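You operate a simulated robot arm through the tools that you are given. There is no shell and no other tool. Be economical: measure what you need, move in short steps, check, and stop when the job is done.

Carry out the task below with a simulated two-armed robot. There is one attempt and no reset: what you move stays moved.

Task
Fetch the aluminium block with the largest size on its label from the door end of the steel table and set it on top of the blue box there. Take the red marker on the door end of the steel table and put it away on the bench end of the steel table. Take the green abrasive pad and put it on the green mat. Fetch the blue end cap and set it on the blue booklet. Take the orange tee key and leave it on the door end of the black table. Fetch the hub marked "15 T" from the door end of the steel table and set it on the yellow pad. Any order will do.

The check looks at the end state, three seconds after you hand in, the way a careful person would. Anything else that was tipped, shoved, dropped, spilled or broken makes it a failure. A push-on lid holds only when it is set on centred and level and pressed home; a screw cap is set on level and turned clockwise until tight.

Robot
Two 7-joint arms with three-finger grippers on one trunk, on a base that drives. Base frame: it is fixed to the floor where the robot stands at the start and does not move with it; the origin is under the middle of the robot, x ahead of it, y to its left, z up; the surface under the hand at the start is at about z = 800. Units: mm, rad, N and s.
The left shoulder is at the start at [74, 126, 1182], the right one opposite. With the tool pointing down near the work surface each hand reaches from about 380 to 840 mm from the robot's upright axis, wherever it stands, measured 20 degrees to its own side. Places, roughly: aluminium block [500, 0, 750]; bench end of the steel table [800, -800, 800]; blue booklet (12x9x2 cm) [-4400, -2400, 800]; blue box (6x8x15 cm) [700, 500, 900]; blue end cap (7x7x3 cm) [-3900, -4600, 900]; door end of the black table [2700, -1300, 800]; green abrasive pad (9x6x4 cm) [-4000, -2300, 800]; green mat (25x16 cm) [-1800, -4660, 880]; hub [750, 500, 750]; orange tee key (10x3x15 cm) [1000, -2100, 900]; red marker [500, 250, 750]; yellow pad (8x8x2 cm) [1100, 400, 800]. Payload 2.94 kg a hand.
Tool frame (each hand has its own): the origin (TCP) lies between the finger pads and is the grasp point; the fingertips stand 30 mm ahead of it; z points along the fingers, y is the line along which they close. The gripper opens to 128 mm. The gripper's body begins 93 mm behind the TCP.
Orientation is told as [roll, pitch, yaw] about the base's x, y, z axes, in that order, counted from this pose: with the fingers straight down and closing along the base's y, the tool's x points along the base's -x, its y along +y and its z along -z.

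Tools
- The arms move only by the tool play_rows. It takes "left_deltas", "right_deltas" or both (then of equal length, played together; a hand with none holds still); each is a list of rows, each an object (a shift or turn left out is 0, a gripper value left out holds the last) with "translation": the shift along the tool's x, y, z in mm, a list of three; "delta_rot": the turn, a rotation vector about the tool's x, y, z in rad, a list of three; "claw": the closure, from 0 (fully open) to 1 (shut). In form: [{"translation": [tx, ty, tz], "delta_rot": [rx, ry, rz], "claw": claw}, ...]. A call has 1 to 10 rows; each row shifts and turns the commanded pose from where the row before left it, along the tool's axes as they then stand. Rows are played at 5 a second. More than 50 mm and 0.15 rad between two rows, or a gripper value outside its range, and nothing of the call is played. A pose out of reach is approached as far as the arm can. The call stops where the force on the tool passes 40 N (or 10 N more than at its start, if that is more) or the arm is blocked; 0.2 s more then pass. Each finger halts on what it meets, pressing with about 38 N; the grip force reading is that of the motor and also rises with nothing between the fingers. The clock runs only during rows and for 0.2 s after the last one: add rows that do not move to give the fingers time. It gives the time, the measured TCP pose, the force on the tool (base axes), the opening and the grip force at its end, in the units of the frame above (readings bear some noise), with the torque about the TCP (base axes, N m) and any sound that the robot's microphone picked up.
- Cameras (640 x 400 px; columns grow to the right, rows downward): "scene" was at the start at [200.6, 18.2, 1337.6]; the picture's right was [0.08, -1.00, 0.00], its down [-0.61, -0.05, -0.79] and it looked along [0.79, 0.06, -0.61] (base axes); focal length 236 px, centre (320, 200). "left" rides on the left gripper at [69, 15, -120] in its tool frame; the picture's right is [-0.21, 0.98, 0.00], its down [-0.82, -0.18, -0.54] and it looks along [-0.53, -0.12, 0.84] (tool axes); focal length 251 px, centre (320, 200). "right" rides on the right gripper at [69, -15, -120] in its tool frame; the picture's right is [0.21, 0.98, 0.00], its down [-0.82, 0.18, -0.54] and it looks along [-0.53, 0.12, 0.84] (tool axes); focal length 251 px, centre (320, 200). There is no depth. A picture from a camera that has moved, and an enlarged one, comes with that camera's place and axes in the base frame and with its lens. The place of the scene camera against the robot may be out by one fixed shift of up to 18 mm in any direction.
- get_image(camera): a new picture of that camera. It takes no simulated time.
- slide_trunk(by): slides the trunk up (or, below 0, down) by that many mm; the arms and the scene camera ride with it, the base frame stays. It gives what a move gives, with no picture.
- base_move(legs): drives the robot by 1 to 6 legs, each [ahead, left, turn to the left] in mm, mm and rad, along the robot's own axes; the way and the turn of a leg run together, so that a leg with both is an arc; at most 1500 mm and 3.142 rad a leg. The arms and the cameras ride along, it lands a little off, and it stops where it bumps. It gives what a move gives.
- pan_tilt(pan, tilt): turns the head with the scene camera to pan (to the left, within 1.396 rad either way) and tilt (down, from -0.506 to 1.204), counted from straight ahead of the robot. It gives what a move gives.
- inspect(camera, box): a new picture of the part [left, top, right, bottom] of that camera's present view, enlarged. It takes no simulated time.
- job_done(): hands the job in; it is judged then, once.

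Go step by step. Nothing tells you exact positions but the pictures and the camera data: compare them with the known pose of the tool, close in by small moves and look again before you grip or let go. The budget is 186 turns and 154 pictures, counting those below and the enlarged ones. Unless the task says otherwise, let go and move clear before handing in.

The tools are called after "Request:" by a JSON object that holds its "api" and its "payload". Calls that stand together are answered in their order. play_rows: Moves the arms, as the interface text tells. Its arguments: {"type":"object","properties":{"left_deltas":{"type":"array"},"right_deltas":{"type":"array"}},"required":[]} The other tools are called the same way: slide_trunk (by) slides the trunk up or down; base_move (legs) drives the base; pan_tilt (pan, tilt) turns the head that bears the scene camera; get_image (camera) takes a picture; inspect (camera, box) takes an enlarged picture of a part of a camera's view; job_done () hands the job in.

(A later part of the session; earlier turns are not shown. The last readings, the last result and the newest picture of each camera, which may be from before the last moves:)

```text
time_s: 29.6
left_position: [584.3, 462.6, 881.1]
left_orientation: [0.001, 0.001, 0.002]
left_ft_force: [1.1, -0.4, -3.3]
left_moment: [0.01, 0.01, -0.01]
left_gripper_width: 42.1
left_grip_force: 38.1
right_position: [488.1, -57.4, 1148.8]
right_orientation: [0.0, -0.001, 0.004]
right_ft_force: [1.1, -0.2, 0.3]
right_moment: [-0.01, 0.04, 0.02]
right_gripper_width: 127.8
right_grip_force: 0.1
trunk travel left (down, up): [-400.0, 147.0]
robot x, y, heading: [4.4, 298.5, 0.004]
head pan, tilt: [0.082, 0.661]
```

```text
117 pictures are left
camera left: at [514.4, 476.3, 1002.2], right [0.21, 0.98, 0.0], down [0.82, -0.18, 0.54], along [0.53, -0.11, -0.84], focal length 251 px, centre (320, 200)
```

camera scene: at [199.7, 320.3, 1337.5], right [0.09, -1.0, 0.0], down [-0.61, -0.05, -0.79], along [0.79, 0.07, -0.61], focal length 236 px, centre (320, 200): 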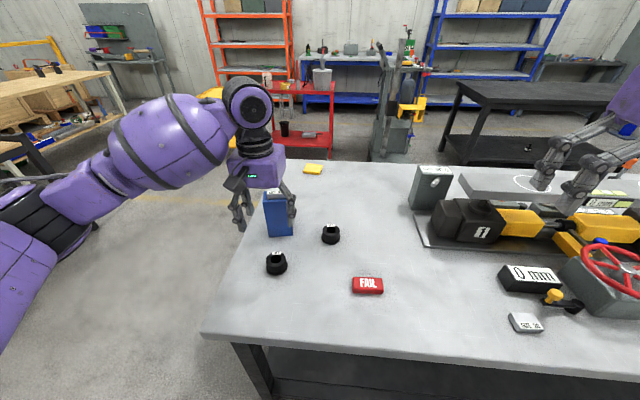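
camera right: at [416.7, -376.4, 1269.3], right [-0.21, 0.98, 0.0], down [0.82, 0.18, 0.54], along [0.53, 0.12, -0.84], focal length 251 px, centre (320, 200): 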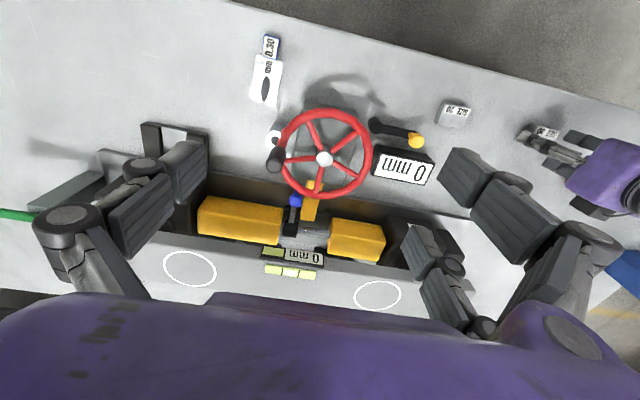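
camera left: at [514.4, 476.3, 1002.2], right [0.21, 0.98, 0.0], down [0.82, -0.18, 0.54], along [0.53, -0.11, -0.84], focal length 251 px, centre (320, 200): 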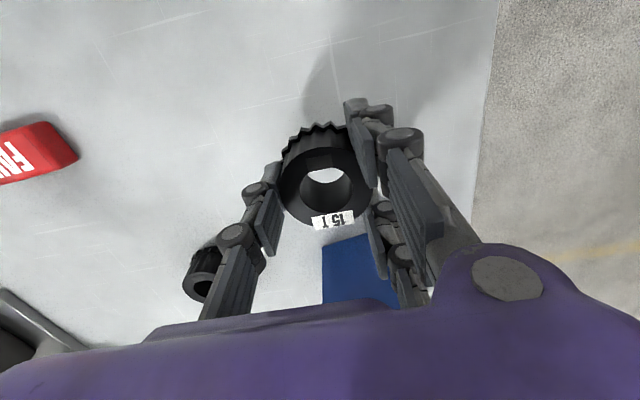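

The hub is held. Now the right hand goes over the red marker (about (541, 222)) while the left hand rises.

Request:
{"api": "play_rows", "payload": {"left_deltas": [{"translation": [0, 0, -40]}, {"translation": [0, 0, -40]}, {"translation": [0, 0, -40]}, {"translation": [0, 0, -40]}, {"translation": [0, 0, -40]}, {"translation": [0, 10, -20]}, {"translation": [0, 0, 0]}], "right_deltas": [{"translation": [-7.6, 39.9, 21.3]}, {"translation": [-7.6, 39.9, 21.3]}, {"translation": [-7.6, 39.9, 21.3]}, {"translation": [-7.6, 39.9, 21.3]}, {"translation": [-7.6, 39.9, 21.3]}, {"translation": [-7.6, 39.9, 21.3]}, {"translation": [-7.6, 39.9, 21.3]}]}}

Request:
{"api": "get_image", "payload": {"camera": "right"}}

```text
time_s: 31.2
left_position: [584.5, 471.7, 1103.0]
left_orientation: [0.004, 0.001, 0.002]
left_ft_force: [0.1, 0.2, -2.6]
left_moment: [0.0, 0.03, 0.0]
left_gripper_width: 41.9
left_grip_force: 37.7
right_position: [537.7, 220.2, 996.8]
right_orientation: [-0.001, 0.001, 0.003]
right_ft_force: [-0.2, 0.7, 0.9]
right_moment: [0.0, -0.01, 0.0]
right_gripper_width: 127.9
right_grip_force: 0.0
trunk travel left (down, up): [-400.0, 147.0]
robot x, y, heading: [-1.8, 299.2, 0.005]
head pan, tilt: [0.082, 0.661]
```

```text
116 pictures are left
camera right: at [468.3, 204.2, 1117.7], right [-0.22, 0.98, 0.0], down [0.82, 0.18, 0.54], along [0.53, 0.12, -0.84], focal length 251 px, centre (320, 200)
```

right: 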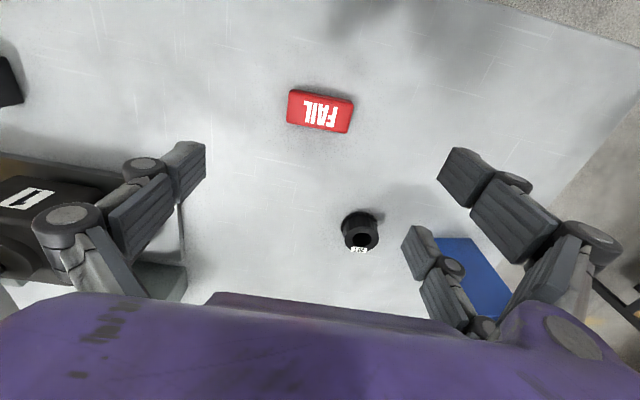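

Request:
{"api": "play_rows", "payload": {"right_deltas": [{"translation": [-3, 1, 45], "claw": 0.25}, {"translation": [0, 0, 45]}, {"translation": [0, 0, 30]}, {"translation": [0, 0, 25]}, {"translation": [0, 0, 10]}, {"translation": [0, 0, 0]}]}}

Request:
{"api": "get_image", "payload": {"camera": "right"}}

```text
time_s: 32.6
left_position: [582.9, 470.1, 1103.2]
left_orientation: [0.003, 0.0, 0.003]
left_ft_force: [0.9, -0.5, -3.4]
left_moment: [-0.02, 0.04, 0.0]
left_gripper_width: 41.9
left_grip_force: 37.4
right_position: [540.3, 224.1, 844.3]
right_orientation: [0.003, 0.0, 0.004]
right_ft_force: [0.3, -1.4, -0.3]
right_moment: [0.03, 0.01, 0.03]
right_gripper_width: 96.4
right_grip_force: 0.0
trunk travel left (down, up): [-400.0, 147.0]
robot x, y, heading: [-5.7, 298.9, 0.006]
head pan, tilt: [0.082, 0.661]
```

```text
115 pictures are left
camera right: at [472.6, 207.6, 964.7], right [-0.22, 0.98, 0.0], down [0.82, 0.18, 0.54], along [0.53, 0.12, -0.84], focal length 251 px, centre (320, 200)
```

right: 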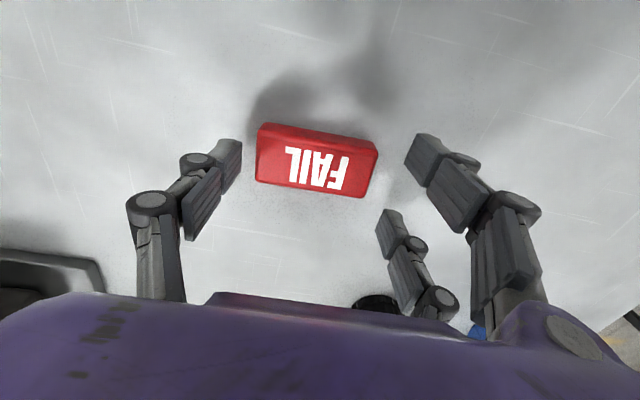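

Request:
{"api": "play_rows", "payload": {"right_deltas": [{"translation": [0, -3, 8]}, {"translation": [0, 0, 7]}, {"claw": 0.35}, {"claw": 0.45}, {"claw": 0.5}, {"claw": 0.5}]}}

Request:
{"api": "get_image", "payload": {"camera": "right"}}

```text
time_s: 34.0
left_position: [582.6, 471.8, 1103.1]
left_orientation: [0.001, -0.001, 0.001]
left_ft_force: [0.2, 0.4, -1.9]
left_moment: [0.0, -0.01, 0.01]
left_gripper_width: 42.0
left_grip_force: 37.8
right_position: [540.9, 218.8, 829.9]
right_orientation: [0.002, -0.001, 0.005]
right_ft_force: [-0.2, 0.4, 0.8]
right_moment: [0.07, 0.02, 0.02]
right_gripper_width: 73.4
right_grip_force: 37.6
trunk travel left (down, up): [-400.0, 147.0]
robot x, y, heading: [-0.6, 300.7, -0.001]
head pan, tilt: [0.082, 0.661]
```

```text
114 pictures are left
camera right: at [472.4, 203.5, 950.1], right [-0.22, 0.98, 0.0], down [0.82, 0.18, 0.54], along [0.53, 0.12, -0.84], focal length 251 px, centre (320, 200)
```

right: 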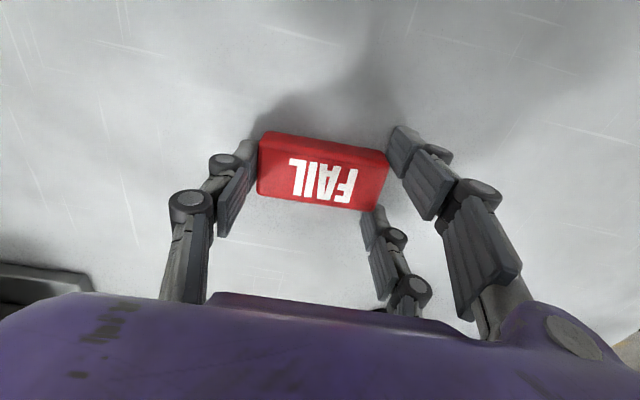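

Request:
{"api": "play_rows", "payload": {"right_deltas": [{"claw": 0.65}, {"translation": [0, 0, -15]}, {"translation": [0, 0, -40]}, {"translation": [0, 0, -45]}, {"translation": [0, 0, -45]}, {"translation": [0, 0, -45]}, {"translation": [0, 0, -45]}]}}

Request:
{"api": "get_image", "payload": {"camera": "right"}}

Request:
{"api": "pan_tilt", "payload": {"pan": 0.8, "tilt": 0.5}}

Request:
{"api": "get_image", "payload": {"camera": "scene"}}

```text
time_s: 35.6
left_position: [583.9, 472.4, 1104.0]
left_orientation: [0.002, 0.001, 0.002]
left_ft_force: [0.4, 0.3, -2.6]
left_moment: [-0.02, -0.01, 0.03]
left_gripper_width: 41.6
left_grip_force: 37.7
right_position: [540.8, 217.4, 1063.8]
right_orientation: [0.0, -0.001, 0.005]
right_ft_force: [0.0, -0.1, -0.6]
right_moment: [-0.03, 0.0, -0.04]
right_gripper_width: 73.3
right_grip_force: 38.0
trunk travel left (down, up): [-400.0, 147.0]
robot x, y, heading: [-3.1, 299.4, 0.013]
head pan, tilt: [0.082, 0.661]
```

```text
113 pictures are left
camera right: at [471.9, 202.1, 1184.8], right [-0.22, 0.98, 0.0], down [0.82, 0.18, 0.54], along [0.53, 0.12, -0.84], focal length 251 px, centre (320, 200)
```

right: 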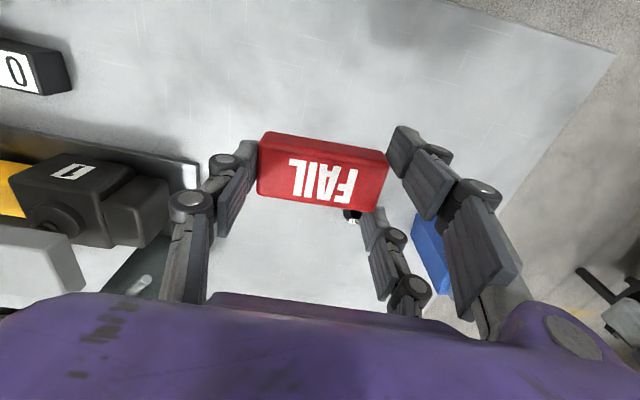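

```text
time_s: 36.6
left_position: [583.7, 470.8, 1102.6]
left_orientation: [0.001, -0.001, 0.002]
left_ft_force: [-0.4, -0.1, -2.1]
left_moment: [-0.02, 0.0, -0.02]
left_gripper_width: 42.1
left_grip_force: 38.2
right_position: [541.3, 216.9, 1062.9]
right_orientation: [0.002, 0.0, 0.004]
right_ft_force: [0.3, 0.1, -0.7]
right_moment: [-0.02, 0.02, 0.03]
right_gripper_width: 73.6
right_grip_force: 37.9
trunk travel left (down, up): [-400.0, 147.0]
robot x, y, heading: [0.4, 296.8, 0.005]
head pan, tilt: [0.799, 0.499]
```

```text
112 pictures are left
camera scene: at [176.9, 377.8, 1351.9], right [0.72, -0.69, 0.0], down [-0.33, -0.35, -0.88], along [0.61, 0.63, -0.48], focal length 236 px, centre (320, 200)
```

scene: 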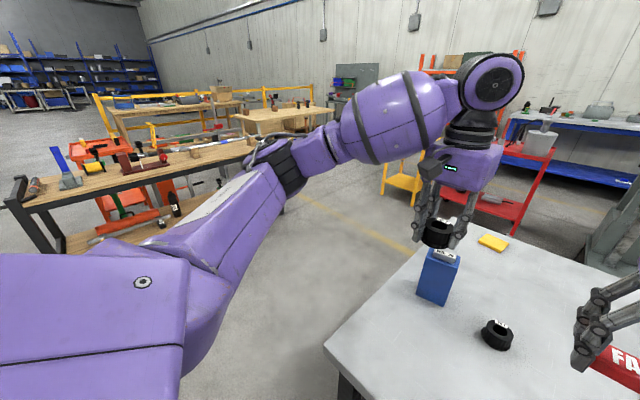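

The marker is held. The yellow pad sits near (1098, 428) by the far corner, so I drive round the door end of the table to approach it from the left side.

Request:
{"api": "base_move", "payload": {"legs": [[0, 750, 0], [900, 0, 0], [0, 0, -1.571]]}}

Request:
{"api": "pan_tilt", "payload": {"pan": 0.3, "tilt": 0.7}}

Request:
{"api": "get_image", "payload": {"camera": "scene"}}

Request:
{"api": "get_image", "payload": {"camera": "left"}}

```text
time_s: 52.0
left_position: [1051.2, 487.5, 1103.2]
left_orientation: [0.001, -0.002, -1.58]
left_ft_force: [-0.1, -0.4, -1.9]
left_moment: [-0.01, 0.0, -0.01]
left_gripper_width: 41.9
left_grip_force: 38.4
right_position: [799.8, 533.1, 1063.6]
right_orientation: [0.002, 0.0, -1.577]
right_ft_force: [-0.2, 0.3, 0.1]
right_moment: [-0.03, 0.0, 0.01]
right_gripper_width: 73.4
right_grip_force: 37.5
trunk travel left (down, up): [-400.0, 147.0]
robot x, y, heading: [887.0, 1075.3, -1.577]
head pan, tilt: [0.799, 0.499]
```

```text
time_s: 52.9
left_position: [1050.5, 487.8, 1103.5]
left_orientation: [0.001, -0.001, -1.582]
left_ft_force: [-0.1, 0.0, -3.7]
left_moment: [-0.01, 0.01, 0.03]
left_gripper_width: 41.8
left_grip_force: 37.4
right_position: [798.4, 533.2, 1063.5]
right_orientation: [0.003, 0.001, -1.578]
right_ft_force: [-1.3, -0.3, 0.0]
right_moment: [0.01, 0.01, 0.02]
right_gripper_width: 73.5
right_grip_force: 38.2
trunk travel left (down, up): [-400.0, 147.0]
robot x, y, heading: [887.4, 1076.2, -1.579]
head pan, tilt: [0.3, 0.7]
```

```text
111 pictures are left
camera scene: at [915.1, 893.2, 1334.3], right [-0.96, -0.29, 0.0], down [-0.19, 0.62, -0.77], along [0.22, -0.73, -0.64], focal length 236 px, centre (320, 200)
```

scene: 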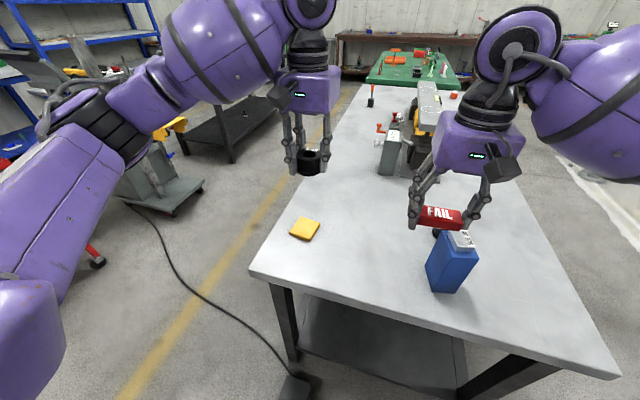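

```text
110 pictures are left
camera left: at [1066.5, 556.2, 1223.1], right [0.97, -0.22, 0.0], down [-0.19, -0.82, 0.54], along [-0.12, -0.53, -0.84], focal length 251 px, centre (320, 200)
```

left: 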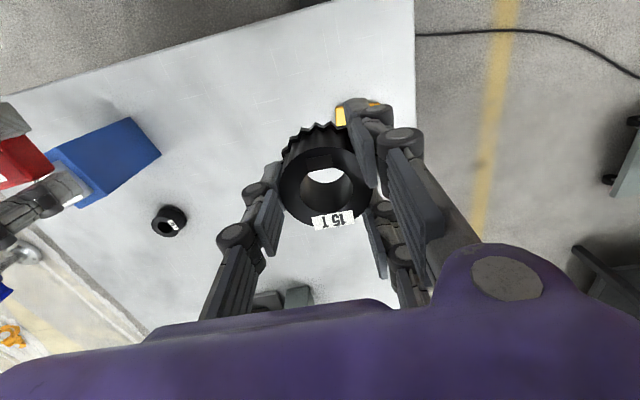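

Request:
{"api": "play_rows", "payload": {"left_deltas": [{"translation": [20, 22, 40]}, {"translation": [20, 22, 40]}, {"translation": [0, 0, 30]}, {"translation": [0, 0, 0]}]}}

Request:
{"api": "get_image", "payload": {"camera": "left"}}

Request:
{"api": "inspect", "payload": {"camera": "scene", "box": [230, 140, 390, 260]}}

```text
time_s: 53.9
left_position: [1094.3, 527.5, 991.8]
left_orientation: [0.001, -0.001, -1.58]
left_ft_force: [0.1, -0.2, -3.3]
left_moment: [-0.02, 0.0, 0.01]
left_gripper_width: 41.8
left_grip_force: 37.9
right_position: [798.2, 533.6, 1062.8]
right_orientation: [-0.001, 0.0, -1.579]
right_ft_force: [0.6, -0.5, -0.6]
right_moment: [-0.03, -0.01, 0.03]
right_gripper_width: 73.7
right_grip_force: 38.0
trunk travel left (down, up): [-400.0, 147.0]
robot x, y, heading: [883.9, 1073.0, -1.575]
head pan, tilt: [0.3, 0.7]
```

```text
109 pictures are left
camera left: at [1109.3, 596.3, 1112.1], right [0.97, -0.22, 0.0], down [-0.19, -0.82, 0.54], along [-0.12, -0.53, -0.84], focal length 251 px, centre (320, 200)
```

left: 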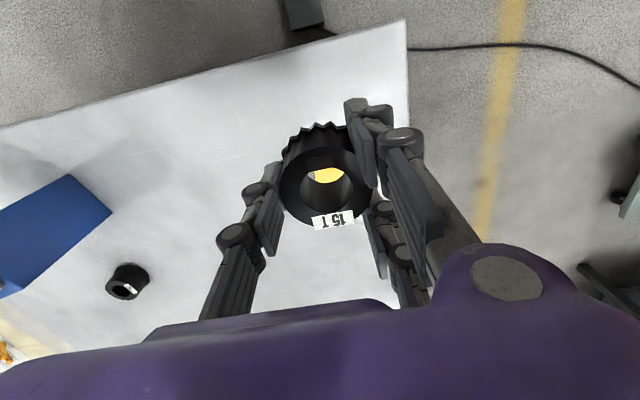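

```text
3.33 times, centred on (310, 200) of scene
camera zoom: at [915.3, 893.6, 1334.3], right [-0.96, -0.29, 0.0], down [-0.19, 0.62, -0.76], along [0.22, -0.73, -0.64], focal length 788 px, centre (353, 200)
```

zoom: 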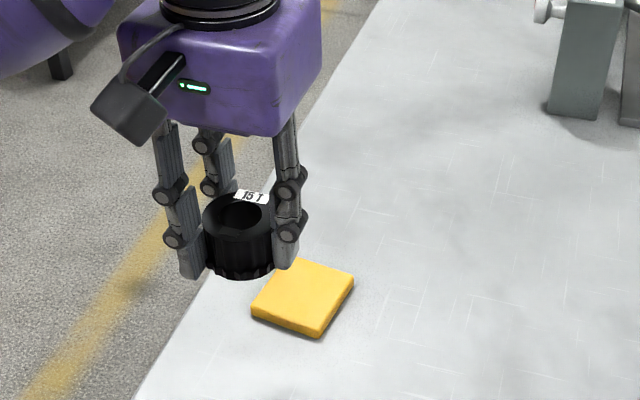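

Request:
{"api": "play_rows", "payload": {"left_deltas": [{"translation": [-25, 0, 20]}, {"translation": [-25, 0, 20]}, {"translation": [-22, 0, 22]}, {"translation": [0, 0, 0]}]}}

Request:
{"api": "get_image", "payload": {"camera": "left"}}

Request:
{"api": "inspect", "payload": {"camera": "scene", "box": [230, 140, 390, 260]}}

```text
time_s: 54.9
left_position: [1095.5, 457.8, 930.4]
left_orientation: [0.002, 0.001, -1.583]
left_ft_force: [0.2, 0.5, -2.6]
left_moment: [-0.04, 0.01, -0.02]
left_gripper_width: 41.9
left_grip_force: 38.5
right_position: [799.1, 533.7, 1064.1]
right_orientation: [0.0, 0.0, -1.577]
right_ft_force: [-0.2, 0.2, -1.1]
right_moment: [-0.01, 0.04, -0.03]
right_gripper_width: 73.2
right_grip_force: 37.6
trunk travel left (down, up): [-400.0, 147.0]
robot x, y, heading: [889.9, 1071.8, -1.577]
head pan, tilt: [0.3, 0.7]
```

```text
107 pictures are left
camera left: at [1110.5, 524.2, 1050.2], right [0.97, -0.22, 0.0], down [-0.19, -0.82, 0.54], along [-0.12, -0.53, -0.84], focal length 251 px, centre (320, 200)
```

left: 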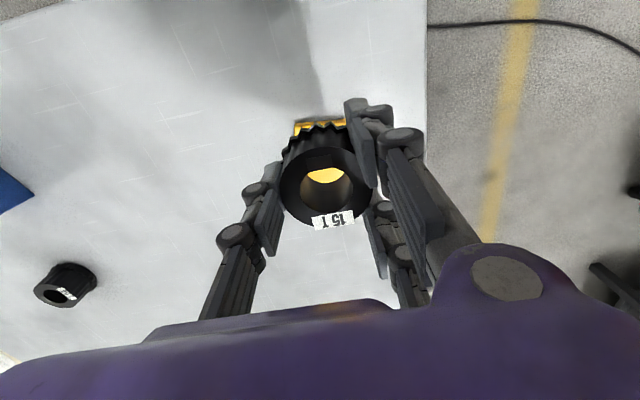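

```text
3.33 times, centred on (310, 200) of scene
camera zoom: at [915.2, 893.7, 1334.3], right [-0.96, -0.29, 0.0], down [-0.19, 0.62, -0.77], along [0.22, -0.73, -0.64], focal length 788 px, centre (353, 200)
```

zoom: 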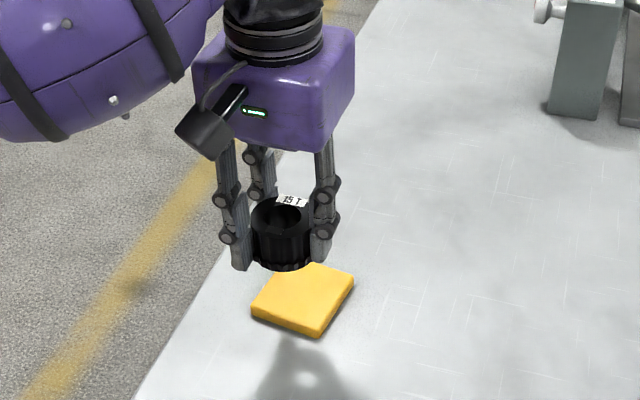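

Request:
{"api": "play_rows", "payload": {"left_deltas": [{"translation": [-29, 1, 15]}, {"translation": [0, 0, 20]}, {"translation": [0, 0, 20]}, {"translation": [0, 0, 0]}]}}

Request:
{"api": "get_image", "payload": {"camera": "left"}}

Request:
{"api": "inspect", "payload": {"camera": "scene", "box": [260, 180, 360, 260]}}

```text
time_s: 55.9
left_position: [1096.7, 427.3, 875.0]
left_orientation: [0.002, -0.001, -1.582]
left_ft_force: [0.5, 0.2, -2.3]
left_moment: [-0.01, -0.04, -0.01]
left_gripper_width: 42.0
left_grip_force: 37.7
right_position: [799.4, 533.3, 1063.7]
right_orientation: [0.0, 0.001, -1.579]
right_ft_force: [-0.1, -0.3, -1.1]
right_moment: [-0.01, 0.0, 0.01]
right_gripper_width: 73.4
right_grip_force: 38.0
trunk travel left (down, up): [-400.0, 147.0]
robot x, y, heading: [883.1, 1075.3, -1.578]
head pan, tilt: [0.3, 0.7]
```

```text
105 pictures are left
camera left: at [1112.4, 494.8, 995.2], right [0.97, -0.22, 0.0], down [-0.19, -0.82, 0.54], along [-0.12, -0.53, -0.84], focal length 251 px, centre (320, 200)
```

left: 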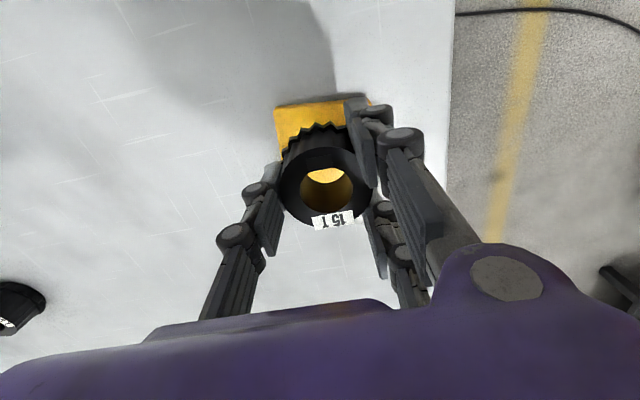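

```text
5.00 times, centred on (310, 220) of scene
camera zoom: at [915.0, 893.3, 1334.3], right [-0.96, -0.29, 0.0], down [-0.19, 0.62, -0.76], along [0.22, -0.73, -0.64], focal length 1182 px, centre (370, 100)
```

zoom: 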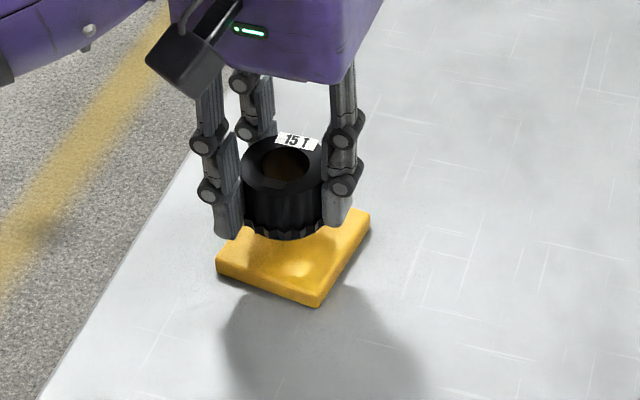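

Request:
{"api": "play_rows", "payload": {"left_deltas": [{"translation": [-9, 0, 5]}, {"translation": [0, 0, 5]}, {"translation": [0, 0, 3]}, {"translation": [0, 0, 3]}, {"translation": [0, 0, 2]}, {"translation": [0, 0, 2]}, {"translation": [0, 0, 0]}]}}

Request:
{"api": "inspect", "payload": {"camera": "scene", "box": [260, 180, 360, 260]}}

```text
time_s: 57.5
left_position: [1095.9, 417.0, 856.9]
left_orientation: [0.002, 0.0, -1.579]
left_ft_force: [-0.3, 0.0, -2.0]
left_moment: [0.0, 0.01, -0.02]
left_gripper_width: 41.7
left_grip_force: 38.3
right_position: [798.5, 532.4, 1063.9]
right_orientation: [0.002, -0.001, -1.578]
right_ft_force: [0.0, 0.0, -0.8]
right_moment: [0.0, -0.02, 0.01]
right_gripper_width: 73.4
right_grip_force: 38.5
trunk travel left (down, up): [-400.0, 147.0]
robot x, y, heading: [884.5, 1073.5, -1.573]
head pan, tilt: [0.3, 0.7]
```

```text
5.00 times, centred on (310, 220) of scene
camera zoom: at [915.1, 893.2, 1334.2], right [-0.96, -0.29, 0.0], down [-0.19, 0.62, -0.76], along [0.22, -0.73, -0.64], focal length 1182 px, centre (370, 100)
```

zoom: 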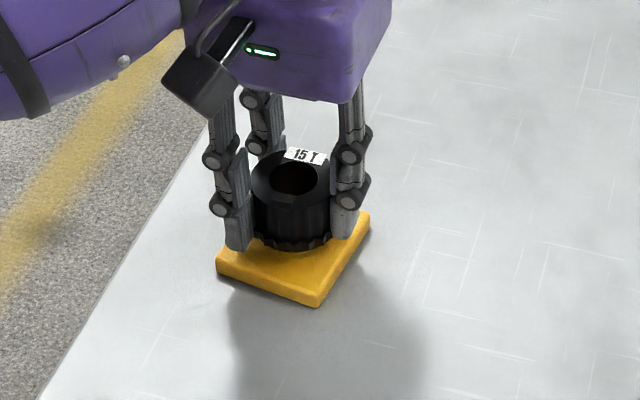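

Request:
{"api": "play_rows", "payload": {"left_deltas": [{"translation": [0, 0, 2]}, {"translation": [0, 0, 2]}, {"translation": [0, 0, 2]}, {"translation": [0, 0, 0]}]}}

Request:
{"api": "inspect", "payload": {"camera": "scene", "box": [260, 180, 360, 260]}}

```text
time_s: 58.5
left_position: [1095.2, 418.6, 849.5]
left_orientation: [0.002, 0.0, -1.582]
left_ft_force: [0.0, -0.4, -2.8]
left_moment: [0.01, -0.01, 0.0]
left_gripper_width: 41.8
left_grip_force: 38.2
right_position: [799.2, 532.9, 1064.4]
right_orientation: [0.003, 0.0, -1.578]
right_ft_force: [0.3, 0.4, -0.3]
right_moment: [0.0, -0.01, 0.0]
right_gripper_width: 73.4
right_grip_force: 38.2
trunk travel left (down, up): [-400.0, 147.0]
robot x, y, heading: [887.0, 1072.6, -1.578]
head pan, tilt: [0.3, 0.7]
```

```text
5.00 times, centred on (310, 220) of scene
camera zoom: at [915.1, 893.1, 1334.2], right [-0.96, -0.29, 0.0], down [-0.19, 0.62, -0.76], along [0.22, -0.73, -0.64], focal length 1182 px, centre (370, 100)
```

zoom: 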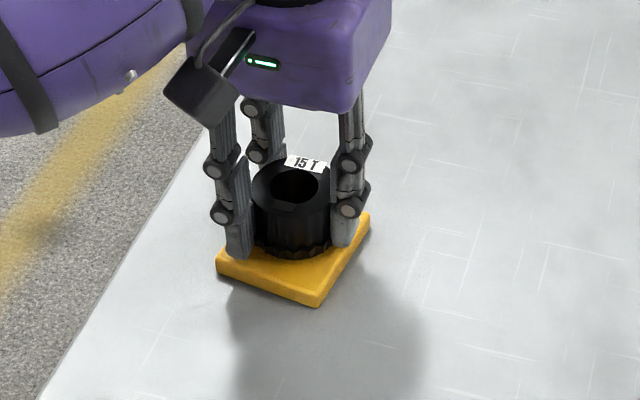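

Request:
{"api": "play_rows", "payload": {"left_deltas": [{"translation": [-1, 0, 2]}, {"translation": [0, 0, 2]}, {"translation": [0, 0, 0]}, {"translation": [0, 0, 2]}, {"translation": [0, 0, 0]}]}}

```text
time_s: 59.7
left_position: [1095.5, 415.8, 846.9]
left_orientation: [0.001, -0.004, -1.581]
left_ft_force: [-0.3, -0.2, 18.5]
left_moment: [0.41, -0.05, 0.02]
left_gripper_width: 41.8
left_grip_force: 37.7
right_position: [798.9, 533.5, 1064.3]
right_orientation: [0.001, -0.002, -1.577]
right_ft_force: [0.4, -0.6, 0.7]
right_moment: [0.0, -0.03, 0.01]
right_gripper_width: 73.3
right_grip_force: 37.9
trunk travel left (down, up): [-400.0, 147.0]
robot x, y, heading: [886.1, 1075.4, -1.576]
head pan, tilt: [0.3, 0.7]
```

Contact. I relieve, open, and rise.

Request:
{"api": "play_rows", "payload": {"left_deltas": [{"translation": [0, 0, -3]}, {"translation": [0, 0, 0], "claw": 0.58}, {"claw": 0.5}, {"claw": 0.4}, {"claw": 0.35}, {"translation": [0, 0, -20]}, {"translation": [0, 0, -40]}, {"translation": [0, 0, -45]}, {"translation": [0, 0, -45]}, {"translation": [0, 0, -45]}]}}

Request:
{"api": "get_image", "payload": {"camera": "scene"}}

Request:
{"api": "inspect", "payload": {"camera": "scene", "box": [260, 180, 360, 260]}}

```text
time_s: 61.9
left_position: [1092.9, 416.5, 1041.7]
left_orientation: [0.004, 0.0, -1.582]
left_ft_force: [0.7, 0.0, -0.5]
left_moment: [-0.03, -0.03, -0.01]
left_gripper_width: 83.1
left_grip_force: 0.0
right_position: [798.7, 534.5, 1063.9]
right_orientation: [0.003, -0.001, -1.578]
right_ft_force: [0.3, 0.0, -0.6]
right_moment: [0.01, -0.04, -0.02]
right_gripper_width: 73.4
right_grip_force: 37.7
trunk travel left (down, up): [-400.0, 147.0]
robot x, y, heading: [889.0, 1075.5, -1.578]
head pan, tilt: [0.3, 0.7]
```

```text
101 pictures are left
camera scene: at [914.4, 894.1, 1334.4], right [-0.96, -0.29, 0.0], down [-0.19, 0.62, -0.77], along [0.22, -0.73, -0.64], focal length 236 px, centre (320, 200)
```

scene: 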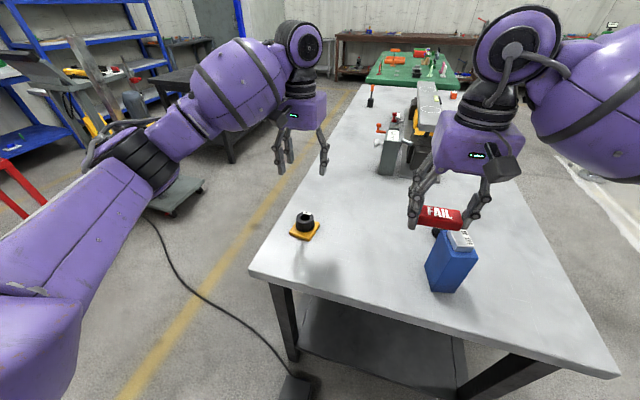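

```text
5.00 times, centred on (310, 220) of scene
camera zoom: at [914.4, 894.1, 1334.4], right [-0.96, -0.29, 0.0], down [-0.19, 0.62, -0.77], along [0.22, -0.73, -0.64], focal length 1182 px, centre (370, 100)
```

zoom: 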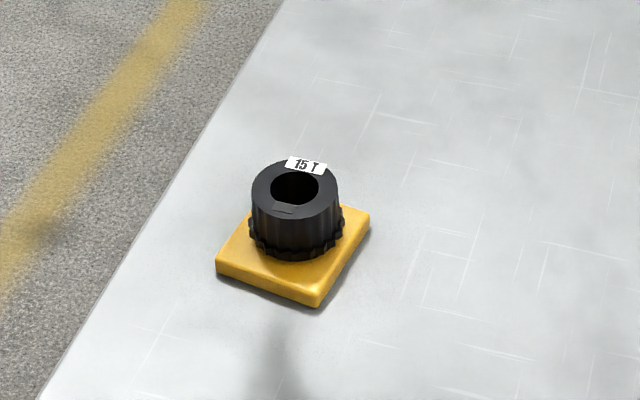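

The hub is well placed. Next I raise both hands and drive back to the front aisle and down to the bench end of the table.

Request:
{"api": "play_rows", "payload": {"left_deltas": [{"translation": [30, 0, -30]}, {"translation": [30, 0, -30]}, {"translation": [30, 0, -30]}, {"translation": [30, 0, -30]}], "right_deltas": [{"translation": [10, 0, -30]}, {"translation": [10, 0, -30]}, {"translation": [10, 0, -30]}, {"translation": [10, 0, -30]}]}}

Request:
{"api": "base_move", "payload": {"legs": [[0, 0, 1.571], [-885, 0, 0], [0, -1500, 0]]}}

Request:
{"api": "pan_tilt", "payload": {"pan": -0.6, "tilt": 0.5}}

Request:
{"api": "get_image", "payload": {"camera": "scene"}}

```text
time_s: 62.9
left_position: [1094.5, 539.4, 1164.7]
left_orientation: [0.002, -0.001, -1.579]
left_ft_force: [0.6, -0.4, -0.3]
left_moment: [-0.04, 0.02, 0.01]
left_gripper_width: 83.3
left_grip_force: 0.0
right_position: [800.2, 573.5, 1185.8]
right_orientation: [0.001, -0.004, -1.578]
right_ft_force: [-0.1, 0.7, 0.1]
right_moment: [-0.07, 0.02, -0.01]
right_gripper_width: 73.4
right_grip_force: 37.5
trunk travel left (down, up): [-400.0, 147.0]
robot x, y, heading: [888.0, 1078.0, -1.573]
head pan, tilt: [0.3, 0.7]
```

```text
time_s: 84.6
left_position: [548.7, -241.3, 1163.0]
left_orientation: [0.001, 0.0, 0.014]
left_ft_force: [0.3, -0.3, -0.6]
left_moment: [0.0, 0.01, 0.01]
left_gripper_width: 83.2
left_grip_force: 0.0
right_position: [521.1, -535.6, 1183.6]
right_orientation: [0.002, 0.0, 0.016]
right_ft_force: [-0.3, 0.6, -1.2]
right_moment: [-0.01, -0.02, -0.02]
right_gripper_width: 73.6
right_grip_force: 37.8
trunk travel left (down, up): [-400.0, 147.0]
robot x, y, heading: [21.2, -460.3, 0.024]
head pan, tilt: [0.3, 0.7]
```

```text
time_s: 85.8
left_position: [550.7, -241.3, 1161.2]
left_orientation: [0.001, 0.001, 0.014]
left_ft_force: [1.6, 0.0, -0.2]
left_moment: [0.0, -0.01, -0.04]
left_gripper_width: 83.0
left_grip_force: 0.1
right_position: [521.5, -535.5, 1185.1]
right_orientation: [0.002, 0.002, 0.019]
right_ft_force: [0.0, -0.3, -0.7]
right_moment: [-0.04, -0.01, -0.01]
right_gripper_width: 73.4
right_grip_force: 38.5
trunk travel left (down, up): [-400.0, 147.0]
robot x, y, heading: [15.3, -461.1, 0.016]
head pan, tilt: [-0.6, 0.499]
```

```text
99 pictures are left
camera scene: at [207.9, -498.3, 1352.0], right [-0.55, -0.84, 0.0], down [-0.4, 0.26, -0.88], along [0.73, -0.48, -0.48], focal length 236 px, centre (320, 200)
```

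scene: 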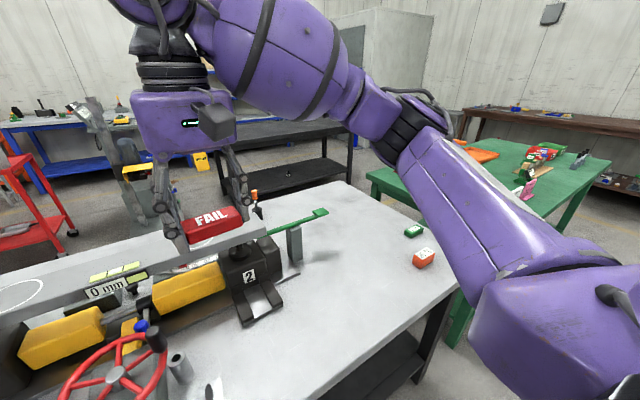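

The bench end has a free spot near (620, -935). I drive 400 mm further right.

Request:
{"api": "base_move", "payload": {"legs": [[0, -400, -0.018]]}}

Request:
{"api": "get_image", "payload": {"camera": "right"}}

Request:
{"api": "get_image", "payload": {"camera": "scene"}}

```text
time_s: 89.9
left_position: [557.9, -654.7, 1163.4]
left_orientation: [0.001, -0.001, -0.002]
left_ft_force: [0.0, -0.1, -0.4]
left_moment: [0.01, 0.03, 0.0]
left_gripper_width: 83.3
left_grip_force: 0.1
right_position: [524.5, -948.3, 1183.9]
right_orientation: [0.003, 0.001, 0.002]
right_ft_force: [0.0, 0.6, 0.5]
right_moment: [-0.02, 0.02, -0.02]
right_gripper_width: 73.5
right_grip_force: 37.6
trunk travel left (down, up): [-400.0, 147.0]
robot x, y, heading: [19.3, -869.9, -0.002]
head pan, tilt: [-0.6, 0.499]
```

```text
98 pictures are left
camera right: at [455.5, -964.8, 1304.8], right [-0.22, 0.98, 0.0], down [0.82, 0.18, 0.54], along [0.53, 0.12, -0.84], focal length 251 px, centre (320, 200)
```

right: 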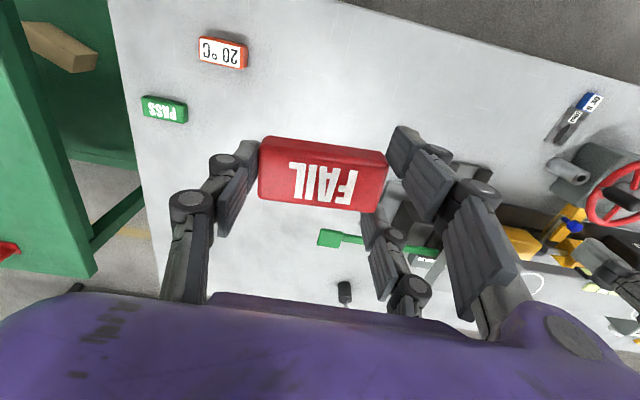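

```text
97 pictures are left
camera scene: at [211.5, -906.0, 1352.0], right [-0.56, -0.83, 0.0], down [-0.4, 0.27, -0.88], along [0.73, -0.49, -0.48], focal length 236 px, centre (320, 200)
```

scene: 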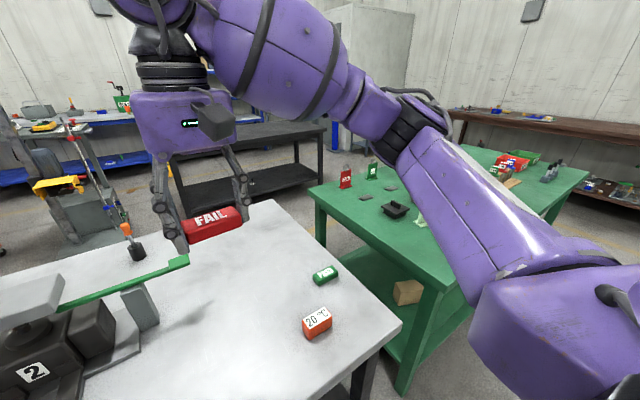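

I lower the marker toward (595, -950), a clear patch.

Request:
{"api": "play_rows", "payload": {"right_deltas": [{"translation": [-9, -2, 40]}, {"translation": [-9, -2, 40]}, {"translation": [-9, -2, 40]}, {"translation": [-9, -2, 40]}, {"translation": [-9, -2, 40]}, {"translation": [-9, 0, 40]}, {"translation": [-9, 0, 40]}, {"translation": [-9, 0, 30]}]}}

Request:
{"api": "get_image", "payload": {"camera": "right"}}

Request:
{"api": "get_image", "payload": {"camera": "scene"}}

```text
time_s: 91.7
left_position: [558.4, -654.3, 1163.2]
left_orientation: [0.001, -0.001, -0.003]
left_ft_force: [0.2, -0.6, -0.4]
left_moment: [0.01, 0.0, -0.02]
left_gripper_width: 83.1
left_grip_force: 0.1
right_position: [598.1, -957.0, 875.5]
right_orientation: [0.0, 0.001, 0.003]
right_ft_force: [-0.2, -0.5, -0.1]
right_moment: [0.03, 0.03, -0.01]
right_gripper_width: 73.5
right_grip_force: 37.9
trunk travel left (down, up): [-400.0, 147.0]
robot x, y, heading: [25.5, -866.8, 0.004]
head pan, tilt: [-0.6, 0.499]
```

```text
96 pictures are left
camera right: at [528.8, -973.1, 995.4], right [-0.22, 0.98, 0.0], down [0.82, 0.18, 0.54], along [0.53, 0.12, -0.84], focal length 251 px, centre (320, 200)
```

right: 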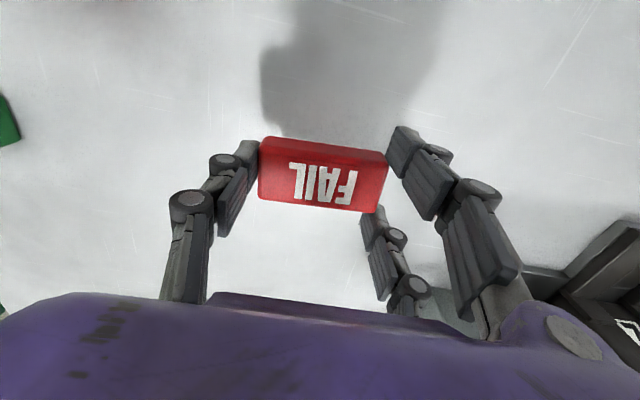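

```text
95 pictures are left
camera scene: at [212.1, -906.0, 1351.9], right [-0.56, -0.83, 0.0], down [-0.4, 0.27, -0.88], along [0.73, -0.49, -0.48], focal length 236 px, centre (320, 200)
```

scene: 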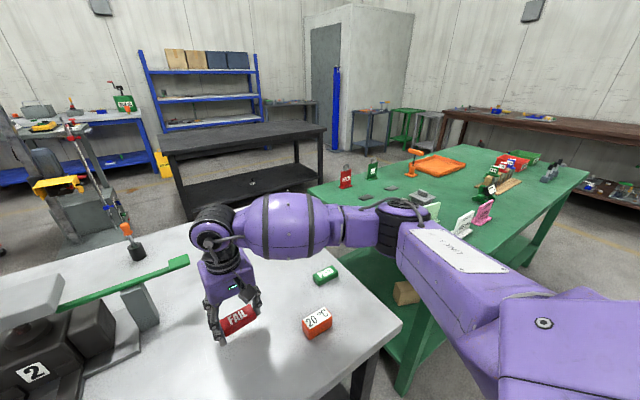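

Request:
{"api": "play_rows", "payload": {"right_deltas": [{"translation": [0, 0, 30]}, {"translation": [0, 0, 10]}, {"translation": [0, 0, 3]}, {"translation": [0, 0, 2]}, {"translation": [0, 0, 2]}, {"translation": [0, 0, 0]}]}}

```text
time_s: 93.1
left_position: [555.8, -653.4, 1163.8]
left_orientation: [0.003, -0.002, 0.0]
left_ft_force: [0.7, 0.0, 0.5]
left_moment: [0.03, 0.03, 0.01]
left_gripper_width: 83.1
left_grip_force: 0.0
right_position: [595.4, -957.9, 829.6]
right_orientation: [0.001, -0.004, 0.002]
right_ft_force: [-1.3, -0.6, 21.0]
right_moment: [-0.1, 0.41, 0.05]
right_gripper_width: 73.5
right_grip_force: 37.8
trunk travel left (down, up): [-400.0, 147.0]
robot x, y, heading: [22.8, -865.5, 0.006]
head pan, tilt: [-0.6, 0.499]
```

Request:
{"api": "play_rows", "payload": {"right_deltas": [{"translation": [0, 0, -2]}, {"claw": 0.4}, {"claw": 0.3}, {"claw": 0.2}, {"translation": [0, 0, -15]}, {"translation": [0, 0, -40]}, {"translation": [0, 0, -45]}, {"translation": [0, 0, -45]}, {"translation": [0, 0, -45]}, {"translation": [0, 0, -45]}]}}

Request:
{"api": "get_image", "payload": {"camera": "scene"}}

Request:
{"api": "inspect", "payload": {"camera": "scene", "box": [320, 90, 600, 265]}}

```text
time_s: 95.3
left_position: [557.4, -654.5, 1163.4]
left_orientation: [0.001, 0.001, -0.003]
left_ft_force: [0.1, -0.1, 0.6]
left_moment: [-0.05, 0.02, 0.02]
left_gripper_width: 83.3
left_grip_force: 0.1
right_position: [594.0, -957.5, 1063.9]
right_orientation: [0.001, 0.002, 0.003]
right_ft_force: [-1.0, -0.3, 0.0]
right_moment: [0.01, -0.01, -0.02]
right_gripper_width: 102.5
right_grip_force: 0.1
trunk travel left (down, up): [-400.0, 147.0]
robot x, y, heading: [27.0, -866.8, 0.001]
head pan, tilt: [-0.6, 0.499]
```

```text
94 pictures are left
camera scene: at [211.0, -905.6, 1352.1], right [-0.56, -0.83, 0.0], down [-0.4, 0.27, -0.88], along [0.73, -0.49, -0.48], focal length 236 px, centre (320, 200)
```

scene: 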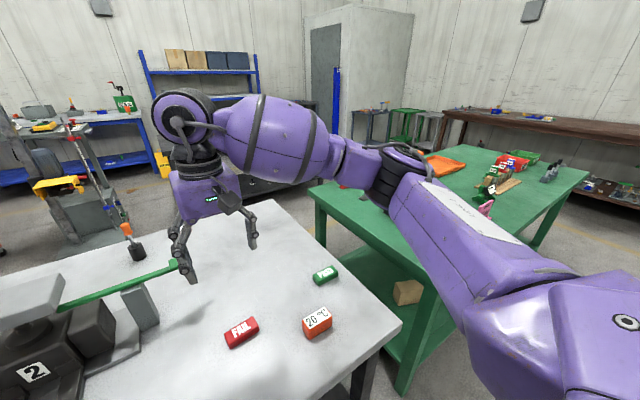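

```text
2.29 times, centred on (460, 178) of scene
camera zoom: at [211.0, -905.6, 1352.1], right [-0.56, -0.83, 0.0], down [-0.4, 0.27, -0.88], along [0.73, -0.49, -0.48], focal length 540 px, centre (0, 251)
```

zoom: 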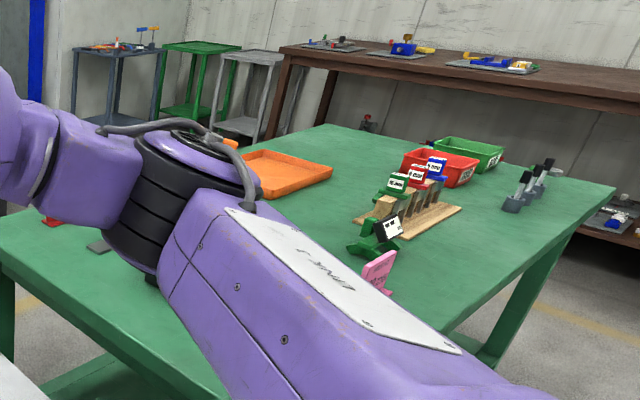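

The marker is set down. Now I look to the right to plan a path round the green table to the tee key.

Request:
{"api": "pan_tilt", "payload": {"pan": -1.39, "tilt": 0.3}}

Request:
{"api": "get_image", "payload": {"camera": "scene"}}

```text
time_s: 96.4
left_position: [558.6, -653.9, 1163.6]
left_orientation: [0.002, 0.0, 0.0]
left_ft_force: [-0.3, 0.9, 0.8]
left_moment: [0.01, -0.03, 0.01]
left_gripper_width: 83.1
left_grip_force: 0.1
right_position: [595.7, -959.0, 1062.5]
right_orientation: [0.002, 0.0, 0.001]
right_ft_force: [-0.1, -0.6, 0.5]
right_moment: [-0.02, 0.01, 0.04]
right_gripper_width: 102.4
right_grip_force: 0.2
trunk travel left (down, up): [-400.0, 147.0]
robot x, y, heading: [24.7, -867.7, 0.006]
head pan, tilt: [-1.389, 0.3]
```

```text
92 pictures are left
camera scene: at [153.5, -946.6, 1370.4], right [-0.98, -0.18, 0.0], down [-0.05, 0.29, -0.96], along [0.18, -0.94, -0.3], focal length 236 px, centre (320, 200)
```

scene: 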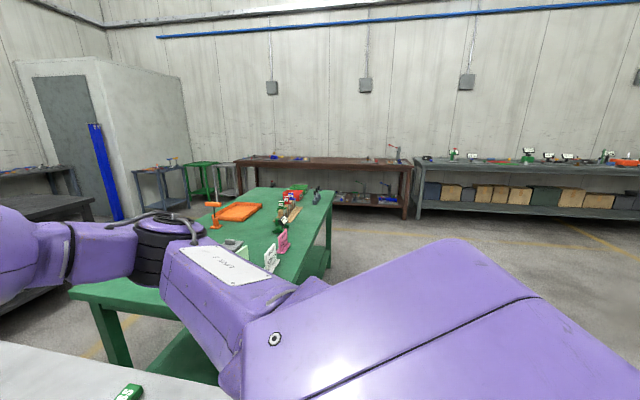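

The way along the west and south of the green table is clear. I raise the right hand and drive round.

Request:
{"api": "play_rows", "payload": {"right_deltas": [{"translation": [25, 0, -35]}, {"translation": [25, 0, -35]}, {"translation": [25, 0, -30]}]}}

Request:
{"api": "base_move", "payload": {"legs": [[-120, -1200, 0], [0, -1350, 0], [1500, 0, 0], [215, 0, 0]]}}

Request:
{"api": "pan_tilt", "payload": {"pan": 1.39, "tilt": 0.35}}

Request:
{"api": "get_image", "payload": {"camera": "scene"}}

```text
time_s: 97.2
left_position: [555.9, -654.3, 1164.3]
left_orientation: [0.003, -0.001, -0.002]
left_ft_force: [0.2, 0.4, 0.3]
left_moment: [0.01, -0.03, 0.0]
left_gripper_width: 83.0
left_grip_force: 0.1
right_position: [522.2, -959.3, 1164.5]
right_orientation: [0.001, 0.0, 0.002]
right_ft_force: [0.1, 0.6, 0.8]
right_moment: [0.01, -0.05, -0.01]
right_gripper_width: 102.8
right_grip_force: 0.1
trunk travel left (down, up): [-400.0, 147.0]
robot x, y, heading: [21.6, -868.1, 0.007]
head pan, tilt: [-1.389, 0.3]
```

```text
time_s: 128.1
left_position: [2190.6, -3169.4, 1163.7]
left_orientation: [0.004, -0.003, 0.021]
left_ft_force: [-0.1, -0.1, 0.8]
left_moment: [-0.05, -0.02, -0.03]
left_gripper_width: 83.2
left_grip_force: 0.1
right_position: [2162.6, -3475.2, 1164.3]
right_orientation: [0.003, -0.002, 0.024]
right_ft_force: [-0.6, -0.4, -0.5]
right_moment: [0.03, -0.01, 0.0]
right_gripper_width: 102.5
right_grip_force: 0.0
trunk travel left (down, up): [-400.0, 147.0]
robot x, y, heading: [1658.4, -3396.1, 0.023]
head pan, tilt: [-1.389, 0.3]
```

```text
time_s: 130.5
left_position: [2189.8, -3169.5, 1163.6]
left_orientation: [0.003, 0.0, 0.02]
left_ft_force: [0.4, -0.6, -0.7]
left_moment: [-0.02, 0.02, -0.01]
left_gripper_width: 83.2
left_grip_force: 0.1
right_position: [2161.8, -3475.5, 1164.6]
right_orientation: [0.001, 0.001, 0.026]
right_ft_force: [-0.2, -0.6, 0.4]
right_moment: [-0.01, -0.02, -0.01]
right_gripper_width: 102.5
right_grip_force: 0.1
trunk travel left (down, up): [-400.0, 147.0]
robot x, y, heading: [1660.8, -3395.6, 0.029]
head pan, tilt: [1.389, 0.351]
```

```text
91 pictures are left
camera scene: at [1788.3, -3288.1, 1365.7], right [0.99, -0.16, 0.0], down [-0.05, -0.34, -0.94], along [0.15, 0.93, -0.34], focal length 236 px, centre (320, 200)
```

scene: 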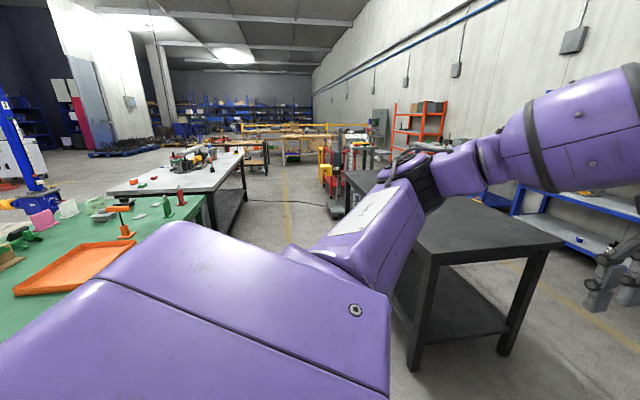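

Request:
{"api": "base_move", "payload": {"legs": [[0, 0, -0.027], [30, 1500, 0], [0, 0, 3.141]]}}

Request:
{"api": "pan_tilt", "payload": {"pan": 0.2, "tilt": 0.5}}

Request:
{"api": "get_image", "payload": {"camera": "scene"}}

Request:
{"api": "get_image", "payload": {"camera": "left"}}

```text
refused: leg 2 is longer than a leg can be; nothing moved
```

```text
time_s: 131.9
left_position: [2189.5, -3169.7, 1162.1]
left_orientation: [0.002, -0.001, 0.021]
left_ft_force: [0.5, 0.5, 0.3]
left_moment: [-0.02, 0.0, -0.04]
left_gripper_width: 83.1
left_grip_force: 0.1
right_position: [2161.6, -3475.9, 1164.6]
right_orientation: [0.001, 0.001, 0.025]
right_ft_force: [-0.7, -0.3, 0.6]
right_moment: [-0.03, -0.04, 0.02]
right_gripper_width: 102.6
right_grip_force: 0.2
trunk travel left (down, up): [-400.0, 147.0]
robot x, y, heading: [1659.9, -3393.2, 0.028]
head pan, tilt: [0.201, 0.499]
```

```text
90 pictures are left
camera scene: at [1862.5, -3359.5, 1352.0], right [0.23, -0.97, 0.0], down [-0.47, -0.11, -0.88], along [0.86, 0.2, -0.48], focal length 236 px, centre (320, 200)
```

scene: 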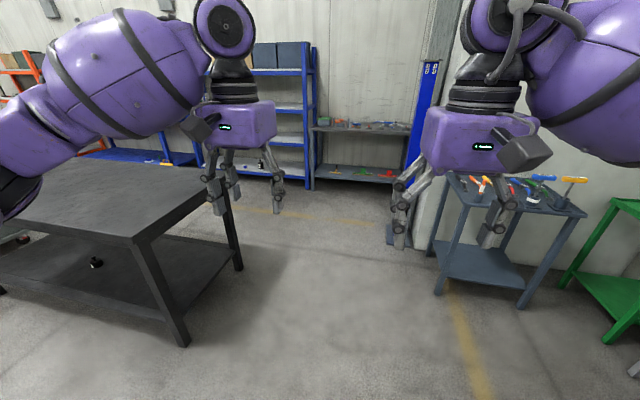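

```text
89 pictures are left
camera left: at [2120.5, -3157.3, 1283.1], right [0.19, 0.98, 0.0], down [0.82, -0.16, 0.54], along [0.53, -0.1, -0.84], focal length 251 px, centre (320, 200)
```

left: 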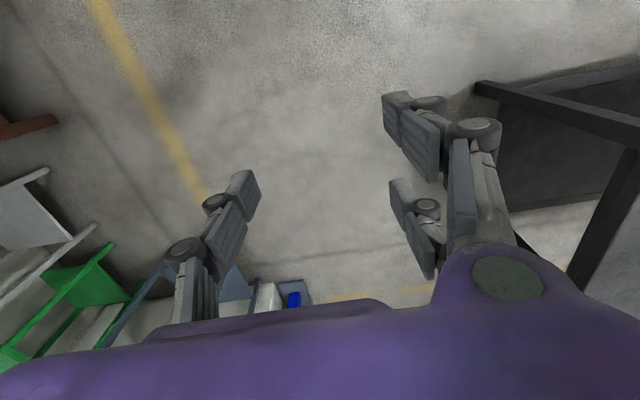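

Request:
{"api": "base_move", "payload": {"legs": [[0, 0, -0.027], [30, 1480, 0], [0, 0, 3.141]]}}

Request:
{"api": "get_image", "payload": {"camera": "scene"}}

Request:
{"api": "get_image", "payload": {"camera": "left"}}

```text
time_s: 153.1
left_position: [1163.4, -2168.7, 1163.8]
left_orientation: [0.002, -0.001, -3.023]
left_ft_force: [1.0, -0.3, 0.6]
left_moment: [0.01, -0.03, -0.01]
left_gripper_width: 83.2
left_grip_force: 0.0
right_position: [1161.3, -1861.2, 1164.8]
right_orientation: [0.003, 0.0, -3.016]
right_ft_force: [0.4, 0.4, 0.5]
right_moment: [0.0, 0.05, 0.0]
right_gripper_width: 102.4
right_grip_force: 0.1
trunk travel left (down, up): [-400.0, 147.0]
robot x, y, heading: [1671.0, -1893.2, -3.015]
head pan, tilt: [0.201, 0.499]
```

```text
88 pictures are left
camera scene: at [1478.0, -1925.5, 1352.0], right [-0.32, 0.95, 0.0], down [0.45, 0.15, -0.88], along [-0.83, -0.28, -0.48], focal length 236 px, centre (320, 200)
```

scene: 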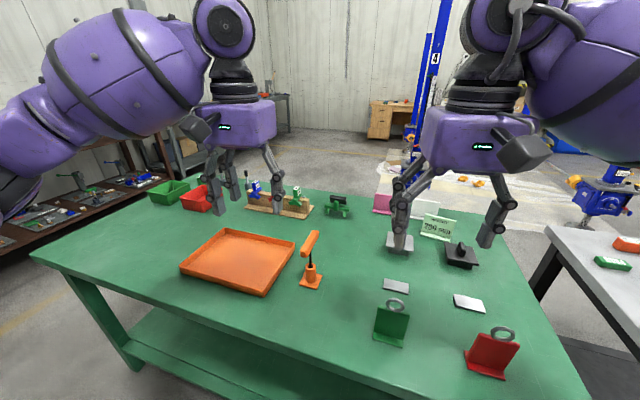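

```text
87 pictures are left
camera left: at [1234.1, -2176.5, 1283.1], right [-0.1, -1.0, 0.0], down [-0.84, 0.08, 0.54], along [-0.54, 0.05, -0.84], focal length 251 px, centre (320, 200)
```

left: 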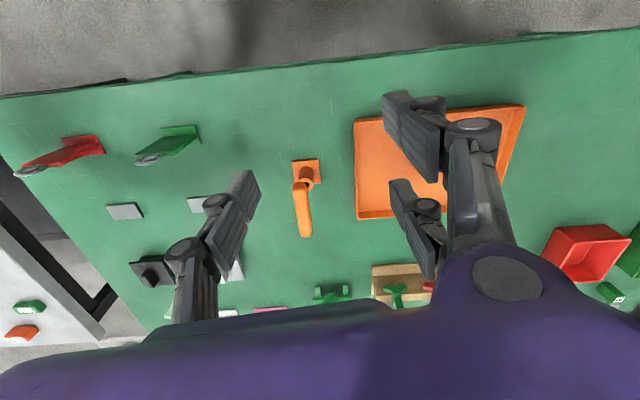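

Request:
{"api": "inspect", "payload": {"camera": "scene", "box": [250, 210, 370, 300]}}

Request:
{"api": "inspect", "payload": {"camera": "left", "box": [240, 120, 370, 260]}}

```text
4.44 times, centred on (310, 255) of scene
camera zoom: at [1478.0, -1925.5, 1352.0], right [-0.32, 0.95, 0.0], down [0.45, 0.15, -0.88], along [-0.83, -0.28, -0.48], focal length 1051 px, centre (364, -44)
```

zoom: 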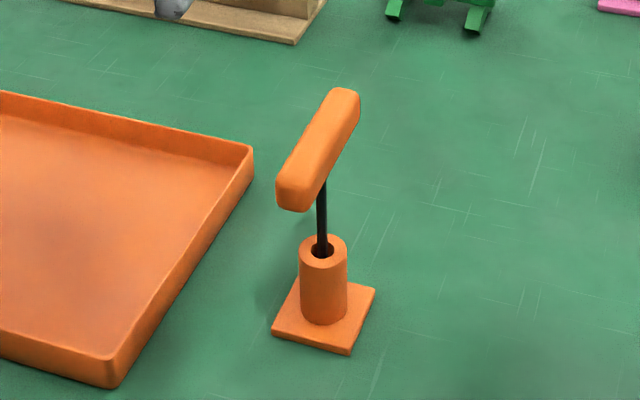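

```text
2.86 times, centred on (305, 190) of left
camera zoom: at [1234.1, -2176.5, 1283.1], right [-0.1, -1.0, 0.0], down [-0.84, 0.08, 0.54], along [-0.54, 0.05, -0.84], focal length 718 px, centre (363, 229)
```

zoom: 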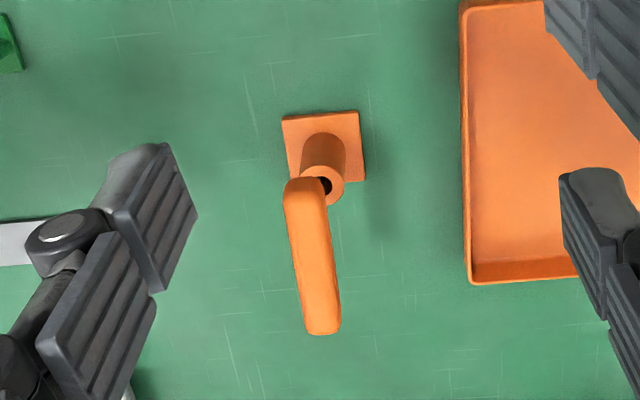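

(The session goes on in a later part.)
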